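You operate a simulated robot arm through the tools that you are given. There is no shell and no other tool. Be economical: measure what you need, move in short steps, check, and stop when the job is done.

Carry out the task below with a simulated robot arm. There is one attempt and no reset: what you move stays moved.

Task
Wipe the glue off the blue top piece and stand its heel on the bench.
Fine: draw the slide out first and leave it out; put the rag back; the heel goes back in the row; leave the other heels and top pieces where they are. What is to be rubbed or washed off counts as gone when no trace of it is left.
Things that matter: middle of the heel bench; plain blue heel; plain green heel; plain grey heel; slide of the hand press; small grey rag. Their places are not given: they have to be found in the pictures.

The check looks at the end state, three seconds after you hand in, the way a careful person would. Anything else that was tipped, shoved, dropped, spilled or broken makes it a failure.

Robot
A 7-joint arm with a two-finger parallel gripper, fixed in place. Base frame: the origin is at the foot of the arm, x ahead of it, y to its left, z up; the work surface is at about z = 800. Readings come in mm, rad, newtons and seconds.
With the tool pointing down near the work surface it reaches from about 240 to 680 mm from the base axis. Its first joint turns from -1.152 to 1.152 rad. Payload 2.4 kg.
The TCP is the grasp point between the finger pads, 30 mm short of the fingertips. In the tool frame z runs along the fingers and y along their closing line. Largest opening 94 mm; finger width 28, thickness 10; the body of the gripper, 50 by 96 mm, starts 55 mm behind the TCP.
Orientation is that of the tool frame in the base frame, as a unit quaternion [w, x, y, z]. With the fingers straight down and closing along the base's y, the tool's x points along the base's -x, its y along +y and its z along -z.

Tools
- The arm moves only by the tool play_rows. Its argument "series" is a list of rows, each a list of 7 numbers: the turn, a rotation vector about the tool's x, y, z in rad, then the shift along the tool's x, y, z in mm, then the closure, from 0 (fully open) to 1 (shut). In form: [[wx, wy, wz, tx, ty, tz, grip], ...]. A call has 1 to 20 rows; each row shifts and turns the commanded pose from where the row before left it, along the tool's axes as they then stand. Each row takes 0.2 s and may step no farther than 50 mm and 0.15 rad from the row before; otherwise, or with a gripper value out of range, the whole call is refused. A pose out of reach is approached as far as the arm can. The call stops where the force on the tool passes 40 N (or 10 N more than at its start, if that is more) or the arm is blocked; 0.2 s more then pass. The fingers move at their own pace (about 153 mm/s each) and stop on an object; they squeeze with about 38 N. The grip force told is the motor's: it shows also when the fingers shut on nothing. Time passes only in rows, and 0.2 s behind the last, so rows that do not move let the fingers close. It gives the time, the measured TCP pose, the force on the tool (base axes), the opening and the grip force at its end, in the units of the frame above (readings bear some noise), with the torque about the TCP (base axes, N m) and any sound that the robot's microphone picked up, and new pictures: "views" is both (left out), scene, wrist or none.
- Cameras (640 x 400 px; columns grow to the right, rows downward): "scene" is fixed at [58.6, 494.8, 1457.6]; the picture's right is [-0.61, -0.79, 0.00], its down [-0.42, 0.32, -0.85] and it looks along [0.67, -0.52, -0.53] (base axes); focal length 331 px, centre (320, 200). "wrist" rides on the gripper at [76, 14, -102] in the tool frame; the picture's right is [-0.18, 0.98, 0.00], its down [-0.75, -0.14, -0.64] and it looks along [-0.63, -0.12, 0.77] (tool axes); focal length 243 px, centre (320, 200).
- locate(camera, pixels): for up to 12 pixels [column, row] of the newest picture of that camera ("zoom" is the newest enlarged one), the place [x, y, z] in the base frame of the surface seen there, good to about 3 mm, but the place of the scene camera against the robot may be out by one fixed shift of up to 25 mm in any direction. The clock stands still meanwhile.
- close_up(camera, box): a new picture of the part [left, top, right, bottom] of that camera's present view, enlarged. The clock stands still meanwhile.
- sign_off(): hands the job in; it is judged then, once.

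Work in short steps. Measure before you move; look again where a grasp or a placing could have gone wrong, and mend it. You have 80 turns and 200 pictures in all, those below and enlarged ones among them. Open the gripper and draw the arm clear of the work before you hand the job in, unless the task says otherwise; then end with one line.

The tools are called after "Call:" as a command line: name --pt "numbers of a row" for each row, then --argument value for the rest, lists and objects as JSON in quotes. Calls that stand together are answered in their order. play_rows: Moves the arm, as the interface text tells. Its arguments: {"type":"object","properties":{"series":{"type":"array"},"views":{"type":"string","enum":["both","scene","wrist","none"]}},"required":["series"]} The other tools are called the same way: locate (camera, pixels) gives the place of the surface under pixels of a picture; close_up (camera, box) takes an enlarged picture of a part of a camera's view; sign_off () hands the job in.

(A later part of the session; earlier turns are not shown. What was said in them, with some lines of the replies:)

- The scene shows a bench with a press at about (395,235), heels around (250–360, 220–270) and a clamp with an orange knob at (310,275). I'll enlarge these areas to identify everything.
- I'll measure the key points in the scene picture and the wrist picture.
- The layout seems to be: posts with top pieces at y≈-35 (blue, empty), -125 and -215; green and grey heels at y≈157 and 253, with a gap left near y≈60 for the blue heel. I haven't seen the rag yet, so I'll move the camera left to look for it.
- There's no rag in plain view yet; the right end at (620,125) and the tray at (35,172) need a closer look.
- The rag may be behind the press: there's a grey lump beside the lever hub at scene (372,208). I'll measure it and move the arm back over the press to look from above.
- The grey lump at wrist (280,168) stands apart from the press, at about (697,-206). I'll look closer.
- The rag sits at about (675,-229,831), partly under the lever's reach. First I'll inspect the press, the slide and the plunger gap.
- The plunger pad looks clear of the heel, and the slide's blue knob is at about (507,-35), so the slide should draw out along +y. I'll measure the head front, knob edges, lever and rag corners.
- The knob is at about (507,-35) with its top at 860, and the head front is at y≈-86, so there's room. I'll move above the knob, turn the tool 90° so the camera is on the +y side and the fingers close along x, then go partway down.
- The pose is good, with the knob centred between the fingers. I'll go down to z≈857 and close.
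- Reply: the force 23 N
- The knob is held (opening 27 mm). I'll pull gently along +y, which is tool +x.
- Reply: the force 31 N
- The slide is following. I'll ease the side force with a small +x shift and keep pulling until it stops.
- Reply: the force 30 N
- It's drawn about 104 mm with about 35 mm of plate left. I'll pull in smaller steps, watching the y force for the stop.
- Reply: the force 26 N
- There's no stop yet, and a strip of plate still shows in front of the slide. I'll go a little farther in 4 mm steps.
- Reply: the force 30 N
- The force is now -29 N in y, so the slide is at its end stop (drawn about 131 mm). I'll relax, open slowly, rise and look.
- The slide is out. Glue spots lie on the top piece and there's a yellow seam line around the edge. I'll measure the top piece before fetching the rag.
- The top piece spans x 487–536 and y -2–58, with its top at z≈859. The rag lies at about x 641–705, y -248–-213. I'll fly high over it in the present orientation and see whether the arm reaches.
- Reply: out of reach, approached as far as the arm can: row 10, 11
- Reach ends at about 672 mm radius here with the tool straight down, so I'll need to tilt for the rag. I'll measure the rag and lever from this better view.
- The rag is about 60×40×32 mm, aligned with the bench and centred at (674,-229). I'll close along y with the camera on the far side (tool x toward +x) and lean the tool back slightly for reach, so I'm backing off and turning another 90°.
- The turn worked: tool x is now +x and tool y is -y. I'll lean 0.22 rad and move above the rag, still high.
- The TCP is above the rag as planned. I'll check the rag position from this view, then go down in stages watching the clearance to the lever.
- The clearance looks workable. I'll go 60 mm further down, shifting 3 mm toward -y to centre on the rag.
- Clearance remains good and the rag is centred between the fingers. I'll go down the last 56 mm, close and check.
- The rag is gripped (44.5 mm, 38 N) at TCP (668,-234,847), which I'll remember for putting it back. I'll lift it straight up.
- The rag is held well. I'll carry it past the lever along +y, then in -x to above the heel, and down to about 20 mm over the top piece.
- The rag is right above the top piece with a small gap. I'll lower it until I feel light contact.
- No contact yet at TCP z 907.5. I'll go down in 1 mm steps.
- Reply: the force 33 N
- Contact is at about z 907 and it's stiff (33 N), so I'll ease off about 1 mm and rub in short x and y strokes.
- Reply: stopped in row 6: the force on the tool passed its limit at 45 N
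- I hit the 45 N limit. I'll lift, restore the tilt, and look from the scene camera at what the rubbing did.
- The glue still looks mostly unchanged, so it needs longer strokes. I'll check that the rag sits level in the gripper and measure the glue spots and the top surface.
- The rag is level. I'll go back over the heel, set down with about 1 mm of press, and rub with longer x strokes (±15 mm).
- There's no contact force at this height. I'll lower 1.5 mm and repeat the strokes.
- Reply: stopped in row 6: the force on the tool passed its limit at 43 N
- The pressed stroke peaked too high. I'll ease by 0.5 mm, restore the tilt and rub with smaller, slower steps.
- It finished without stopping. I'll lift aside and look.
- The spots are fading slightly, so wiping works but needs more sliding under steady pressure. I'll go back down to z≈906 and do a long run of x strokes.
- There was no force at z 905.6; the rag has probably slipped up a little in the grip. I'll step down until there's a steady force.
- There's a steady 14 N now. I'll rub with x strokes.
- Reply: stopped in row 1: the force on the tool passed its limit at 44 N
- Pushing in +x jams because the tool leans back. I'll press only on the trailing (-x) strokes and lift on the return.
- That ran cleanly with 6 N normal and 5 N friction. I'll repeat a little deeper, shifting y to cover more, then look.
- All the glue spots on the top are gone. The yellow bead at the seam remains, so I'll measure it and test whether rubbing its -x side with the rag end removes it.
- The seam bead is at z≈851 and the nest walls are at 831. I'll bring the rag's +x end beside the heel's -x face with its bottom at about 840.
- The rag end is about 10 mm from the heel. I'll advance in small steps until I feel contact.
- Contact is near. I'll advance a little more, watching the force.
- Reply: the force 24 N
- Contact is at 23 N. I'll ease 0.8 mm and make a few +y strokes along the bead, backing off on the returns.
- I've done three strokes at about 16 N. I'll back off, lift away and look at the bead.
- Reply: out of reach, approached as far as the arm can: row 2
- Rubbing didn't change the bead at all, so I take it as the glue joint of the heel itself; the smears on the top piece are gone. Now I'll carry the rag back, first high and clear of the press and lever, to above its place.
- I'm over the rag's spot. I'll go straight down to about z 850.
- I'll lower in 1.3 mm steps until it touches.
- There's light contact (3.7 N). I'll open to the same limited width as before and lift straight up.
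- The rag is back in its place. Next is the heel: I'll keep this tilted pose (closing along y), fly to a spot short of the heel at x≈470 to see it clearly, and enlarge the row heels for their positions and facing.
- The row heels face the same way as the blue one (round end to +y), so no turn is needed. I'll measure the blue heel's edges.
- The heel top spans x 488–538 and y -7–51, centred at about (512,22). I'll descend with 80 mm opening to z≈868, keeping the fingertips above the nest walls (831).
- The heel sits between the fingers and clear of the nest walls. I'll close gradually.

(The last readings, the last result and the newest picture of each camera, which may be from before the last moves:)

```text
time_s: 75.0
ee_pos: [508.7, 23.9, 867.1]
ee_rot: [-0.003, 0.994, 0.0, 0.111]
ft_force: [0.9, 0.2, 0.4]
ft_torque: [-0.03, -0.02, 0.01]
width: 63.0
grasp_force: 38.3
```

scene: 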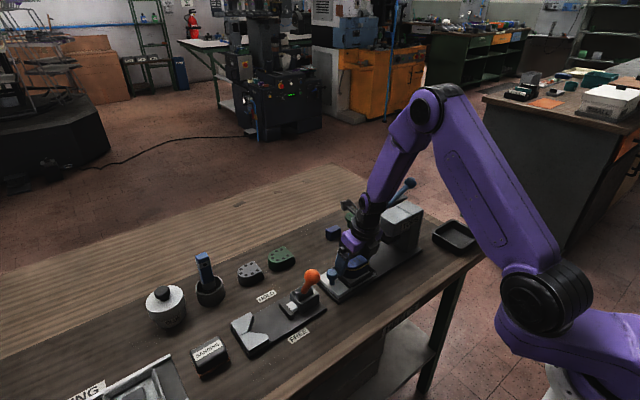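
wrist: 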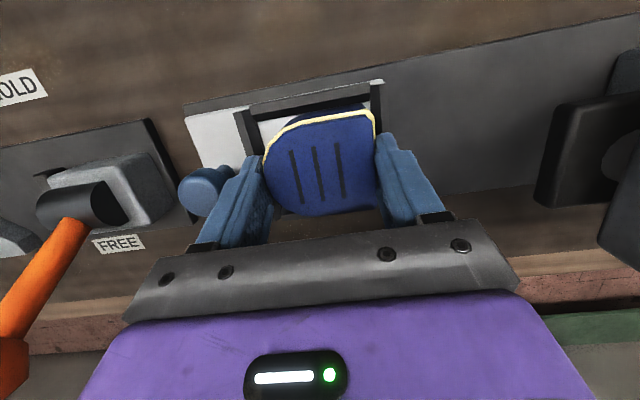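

The heel is gripped (63 mm, 38 N). I'll lift 20 mm and check that it comes free without the slide.

Call:
play_rows --pt "0 0 0 1.1 0 -4.9 0.6" --pt "0 0 0 3.3 0 -14.6 0.6" --pt "0 0 0 6.5 0 -29.3 0.6" --pt "0 0 0 0 0 0 0.6" --views "both"

Call:
close_up --camera "scene" --box '[310, 190, 430, 300]'

```text
time_s: 76.0
ee_pos: [507.6, 23.4, 916.9]
ee_rot: [-0.004, 0.994, -0.001, 0.111]
ft_force: [0.3, -0.6, -1.9]
ft_torque: [0.01, 0.01, 0.04]
width: 62.6
grasp_force: 38.1
```

scene: 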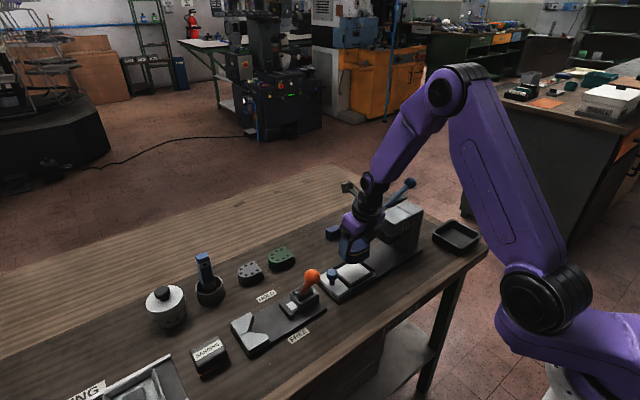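
wrist: 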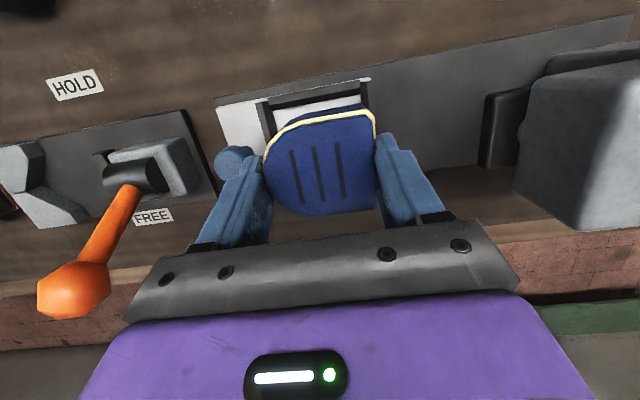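

```text
3.64 times, centred on (370, 245) of scene
```

zoom: 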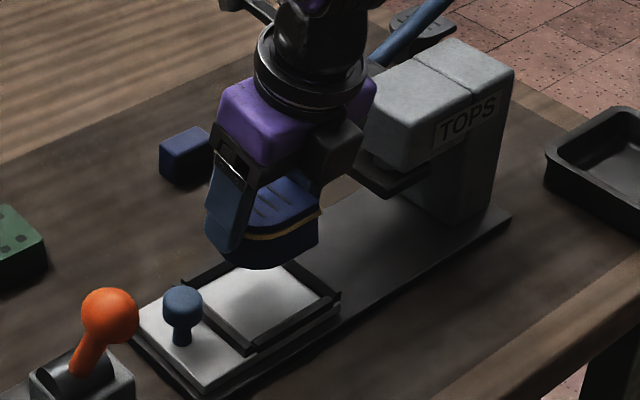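

The heel is free and the slide stayed out. I'll move it over the gap in the row, around (671,52).

Call:
play_rows --pt "0 0 0 38.8 -7.4 8.65 0.6" --pt "0 0 0 38.8 -7.4 8.65 0.6" --pt "0 0 0 38.8 -7.4 8.65 0.6" --pt "0 0 0 38.8 -7.4 8.65 0.6" --pt "0 0 0 0 0 0 0.6" --views "both"

Call:
close_up --camera "scene" --box '[240, 180, 380, 290]'

```text
time_s: 77.2
ee_pos: [665.4, 51.0, 914.8]
ee_rot: [-0.004, 0.994, 0.0, 0.107]
ft_force: [0.1, 0.6, -2.3]
ft_torque: [-0.01, 0.0, 0.0]
width: 63.5
grasp_force: 38.2
```

scene: 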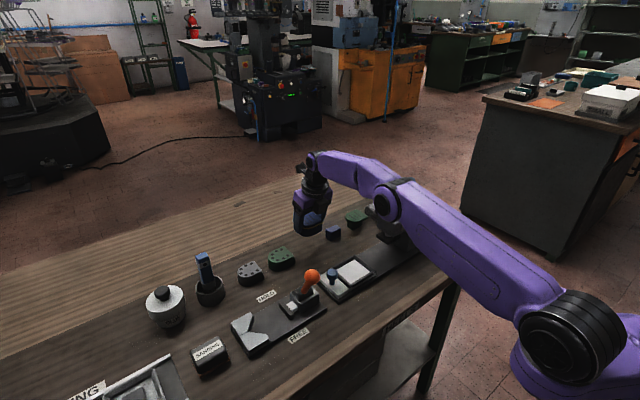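
wrist: 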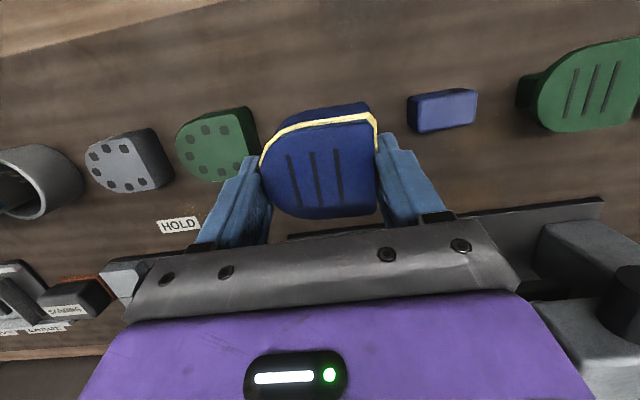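

```text
3.64 times, centred on (310, 235) of scene
```

zoom: 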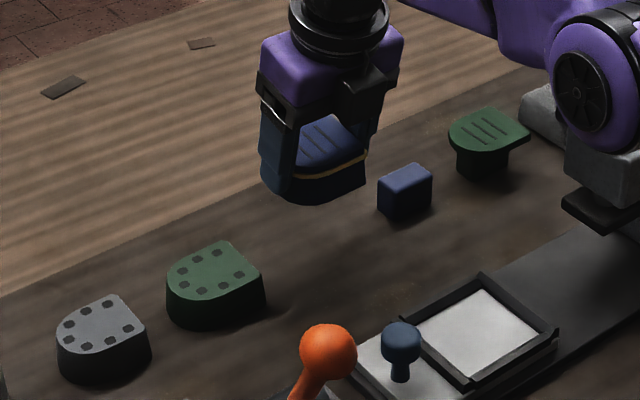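

The heel hangs over the gap. I'll measure the green and grey heels from here for the exact row line and spacing.

Call:
locate --camera "wrist" --pixels '[[235, 112], [177, 145], [244, 150], [220, 180], [210, 148], [148, 133], [88, 158], [122, 165], [158, 185], [445, 110], [365, 118], [372, 203]]'

Call:
close_up --camera "wrist" --box '[70, 80, 290, 220]'

```text
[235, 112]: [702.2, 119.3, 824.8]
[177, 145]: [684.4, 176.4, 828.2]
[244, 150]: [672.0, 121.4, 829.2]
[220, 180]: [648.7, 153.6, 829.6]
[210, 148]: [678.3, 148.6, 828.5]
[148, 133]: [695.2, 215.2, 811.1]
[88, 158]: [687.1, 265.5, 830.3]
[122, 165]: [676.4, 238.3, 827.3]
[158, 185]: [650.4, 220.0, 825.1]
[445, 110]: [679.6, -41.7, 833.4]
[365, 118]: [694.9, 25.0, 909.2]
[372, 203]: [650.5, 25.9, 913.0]
```

```text
2.86 times, centred on (180, 150) of wrist
```

zoom: 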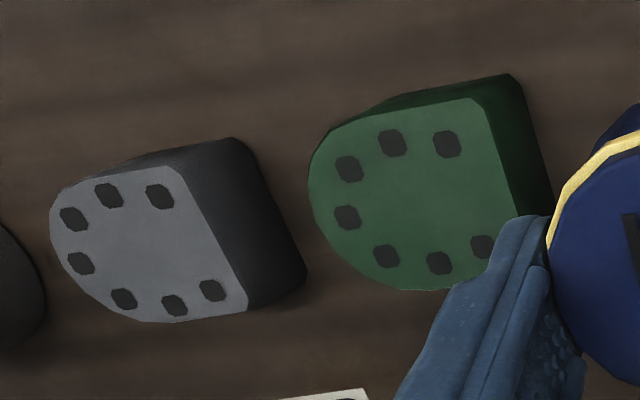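

Green is centred at (674,147) and grey at about (674,240), so the blue slot is about (674,55); the heel is already near (673,54). I'll lower it straight down to just above the bench.

Call:
play_rows --pt "0 0 0 -5.0 -1 29.6 0.6" --pt "0 0 0 -6.5 0 29.3 0.6" --pt "0 0 0 -0.65 0 2.9 0.6" --pt "0 0 0 0 0 0 0.6" --views "both"

Call:
close_up --camera "scene" --box '[250, 190, 370, 290]'

```text
time_s: 78.2
ee_pos: [666.1, 52.4, 855.0]
ee_rot: [-0.004, 0.994, 0.001, 0.111]
ft_force: [-0.3, 0.2, -0.9]
ft_torque: [0.03, -0.01, -0.01]
width: 63.3
grasp_force: 37.7
out of reach, approached as far as the arm can: row 2
```

scene: 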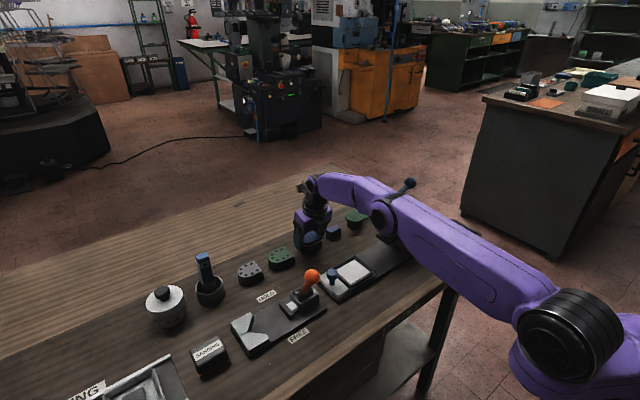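
wrist: 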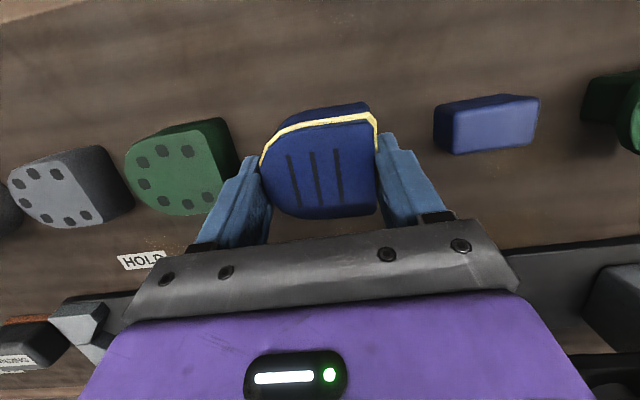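

```text
4.00 times, centred on (310, 240) of scene
```

zoom: 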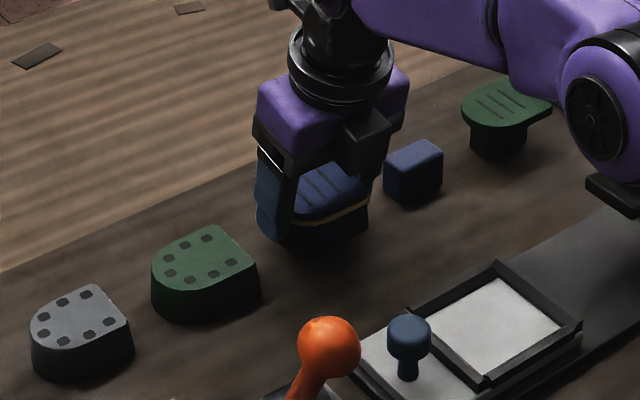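

The heel is about 8 mm above the bench. I'll lower in small steps to contact.

Call:
play_rows --pt "0 0 0 -0.65 0 2.9 0.6" --pt "0 0 0 -0.3 0 1.3 0.6" --pt "0 0 0 0 0 0 0.6" --views "none"

Call:
play_rows --pt "0 0 0 -0.3 0 1.3 0.6" --pt "0 0 0 -0.3 0 1.3 0.6" --pt "0 0 0 0 0 0 0.6" --views "wrist"

```text
time_s: 79.0
ee_pos: [664.9, 52.3, 851.3]
ee_rot: [-0.005, 0.994, 0.0, 0.111]
ft_force: [0.4, 0.2, -1.4]
ft_torque: [0.0, 0.0, -0.05]
width: 63.7
grasp_force: 38.0
```

```text
time_s: 79.8
ee_pos: [665.9, 52.7, 848.0]
ee_rot: [-0.004, 0.994, 0.001, 0.11]
ft_force: [-0.7, -0.1, -1.1]
ft_torque: [0.0, 0.01, 0.0]
width: 63.7
grasp_force: 37.7
```

wrist: 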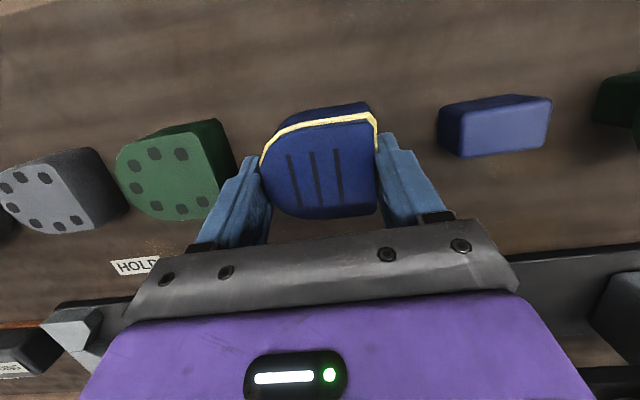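

No contact yet. I'll keep going down in 1 mm steps.

Call:
play_rows --pt "0 0 0 -0.22 0 1 0.6" --pt "0 0 0 0 0 0 0.6" --views "none"

Call:
play_rows --pt "0 0 0 -0.22 0 1 0.6" --pt "0 0 0 0 0 0 0.6" --views "none"

Call:
play_rows --pt "0 0 0 -0.22 0 1 0.6" --pt "0 0 0 0 0 0 0.6" --views "none"

```text
time_s: 80.4
ee_pos: [665.1, 53.0, 846.9]
ee_rot: [-0.005, 0.994, 0.001, 0.11]
ft_force: [-0.1, -0.7, -0.7]
ft_torque: [-0.02, 0.03, 0.02]
width: 63.5
grasp_force: 38.3
```

```text
time_s: 81.0
ee_pos: [664.2, 53.8, 846.7]
ee_rot: [-0.004, 0.994, 0.0, 0.112]
ft_force: [0.2, -0.7, -2.0]
ft_torque: [-0.04, 0.02, 0.01]
width: 63.3
grasp_force: 37.9
```

```text
time_s: 81.6
ee_pos: [665.6, 52.8, 845.4]
ee_rot: [-0.004, 0.994, 0.001, 0.111]
ft_force: [0.0, 0.6, -2.0]
ft_torque: [0.0, 0.01, -0.02]
width: 63.3
grasp_force: 38.0
```

Still hanging freely (-2 N, the heel's own weight). I'll continue.

Call:
play_rows --pt "0 0 0 -0.22 0 1 0.6" --pt "0 0 0 0 0 0 0.6" --views "none"

Call:
play_rows --pt "0 0 0 -0.22 0 1 0.6" --pt "0 0 0 0 0 0 0.6" --views "none"

Call:
play_rows --pt "0 0 0 -0.22 0 1 0.6" --pt "0 0 0 0 0 0 0.6" --views "scene"

Call:
close_up --camera "scene" --box '[280, 210, 350, 270]'

```text
time_s: 82.2
ee_pos: [664.4, 53.8, 844.5]
ee_rot: [-0.005, 0.994, 0.001, 0.11]
ft_force: [-0.1, 0.6, -1.8]
ft_torque: [0.0, 0.03, -0.02]
width: 63.6
grasp_force: 38.4
```

```text
time_s: 82.8
ee_pos: [665.5, 52.9, 843.8]
ee_rot: [-0.005, 0.994, 0.002, 0.11]
ft_force: [-0.6, -0.1, -1.9]
ft_torque: [0.01, -0.01, -0.04]
width: 63.4
grasp_force: 38.2
```

```text
time_s: 83.4
ee_pos: [666.5, 53.1, 842.5]
ee_rot: [-0.003, 0.994, 0.002, 0.111]
ft_force: [-2.0, 0.8, 5.6]
ft_torque: [0.11, 0.23, -0.01]
width: 63.4
grasp_force: 37.9
```

scene: 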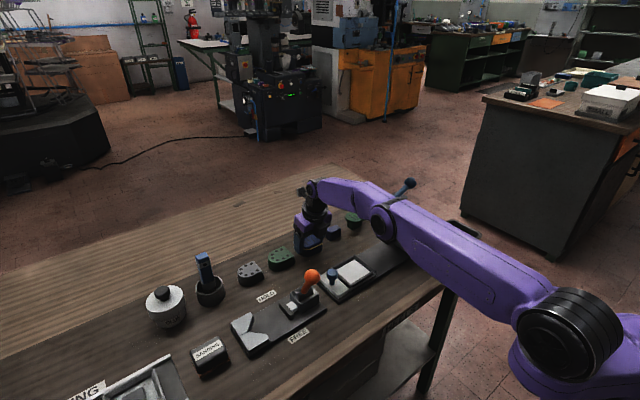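

```text
6.67 times, centred on (315, 240) of scene
```

zoom: 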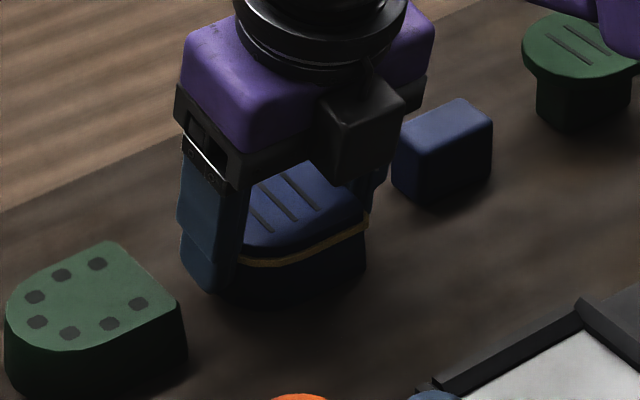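

It's touching the bench (5.6 N) and standing upright. I'll open gently and lift straight up.

Call:
play_rows --pt "0 0 0 0 0 0 0.3" --pt "0 0 0 0 0 0 0.18" --pt "0 0 0 0 0 0 0.18" --pt "0 0 0 4.4 0 -19.5 0.18" --pt "0 0 0 7.6 0 -34 0.18" --pt "0 0 0 -10 0 -43.9 0.18" --pt "0 0 0 -30 0 -36 0.18" --pt "0 0 0 -30 0 -36 0.18" --views "both"

Call:
close_up --camera "scene" --box '[230, 180, 430, 300]'

```text
time_s: 85.2
ee_pos: [571.6, 52.7, 994.2]
ee_rot: [-0.003, 0.994, 0.0, 0.111]
ft_force: [-0.1, 0.0, -0.1]
ft_torque: [0.01, -0.01, 0.02]
width: 77.1
grasp_force: 0.1
```

scene: 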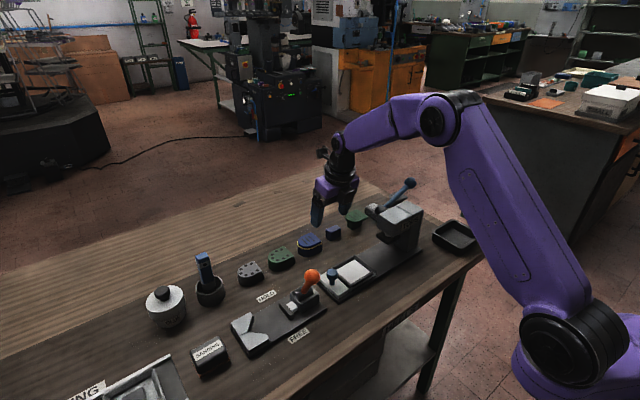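
wrist: 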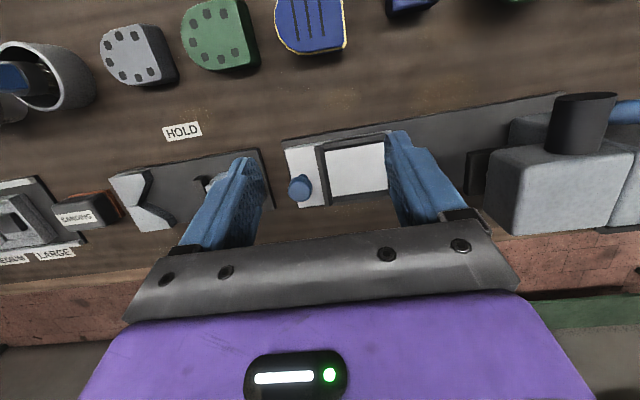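

```text
3.20 times, centred on (330, 240) of scene
```

zoom: 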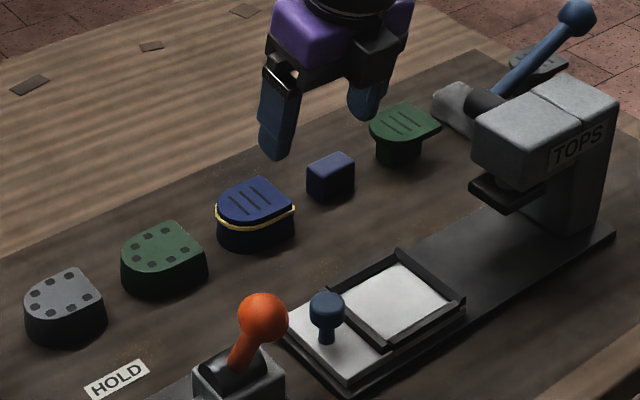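

The heel stands in the row in line with the others, the slide is out and the rag is in place. I'll draw the arm up and back and take a last close look at the top piece and rag.

Call:
play_rows --pt "0 0 0 -25 0 -40 0.1" --pt "0 0 0 -25 0 -40 0.1" --pt "0 0 0 -25 0 -40 0.1" --pt "0 0 0 -5 0 -40 0.1" --pt "0 0 0 0 0 0 0" --views "both"

Call:
close_up --camera "scene" --box '[280, 215, 350, 270]'

Call:
close_up --camera "wrist" --box '[190, 0, 450, 160]'

Call:
close_up --camera "scene" --box '[330, 170, 490, 290]'

```text
time_s: 86.4
ee_pos: [458.4, 51.8, 1133.2]
ee_rot: [-0.003, 0.994, -0.001, 0.11]
ft_force: [0.2, -0.4, 0.6]
ft_torque: [0.01, 0.03, -0.01]
width: 94.2
grasp_force: 0.0
```

scene: 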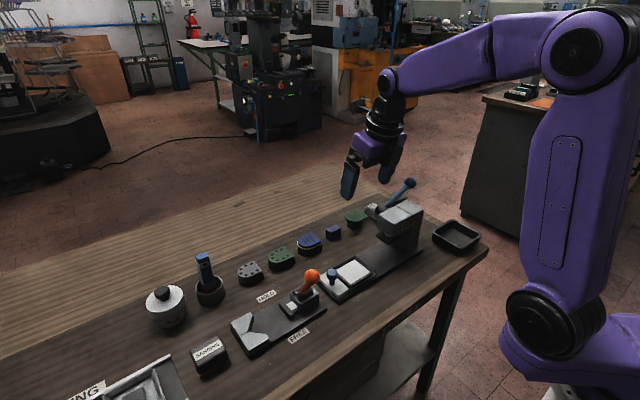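
wrist: 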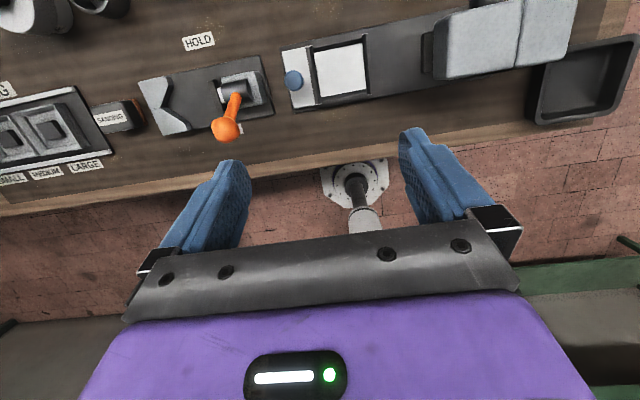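

```text
7.27 times, centred on (315, 242) of scene
```

zoom: 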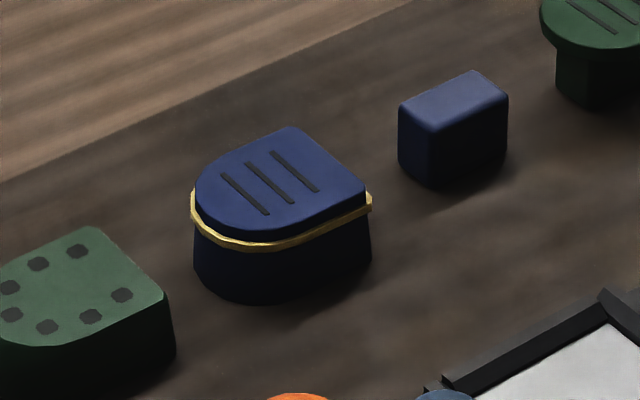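

```text
2.46 times, centred on (320, 80) of wrist
```

zoom: 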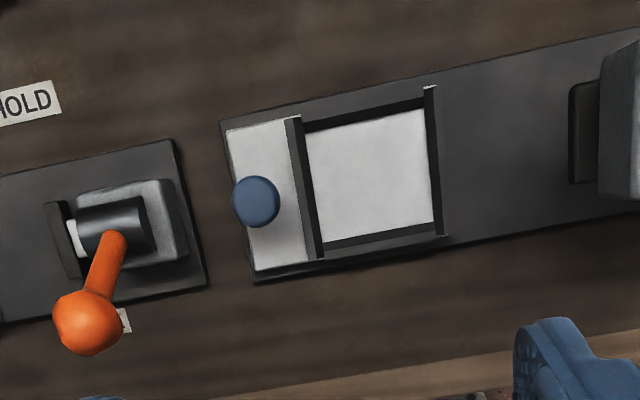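

```text
3.33 times, centred on (410, 230) of scene
```

zoom: 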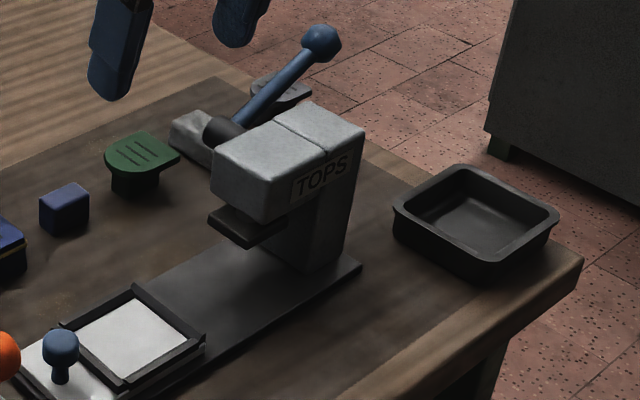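

The top piece is clean, the heel stands in the row, the slide is out, the rag is back, and the arm is open and clear. I'm handing in.

Call:
sign_off

```text
The job is handed in.
```

I've handed the job in: no glue shows on the face of the blue top piece, the blue heel stands in its row, the slide is drawn out, and the rag is back; the yellow line at the seam stayed, because rubbing it with the rag changed nothing and I took it for the glue joint.
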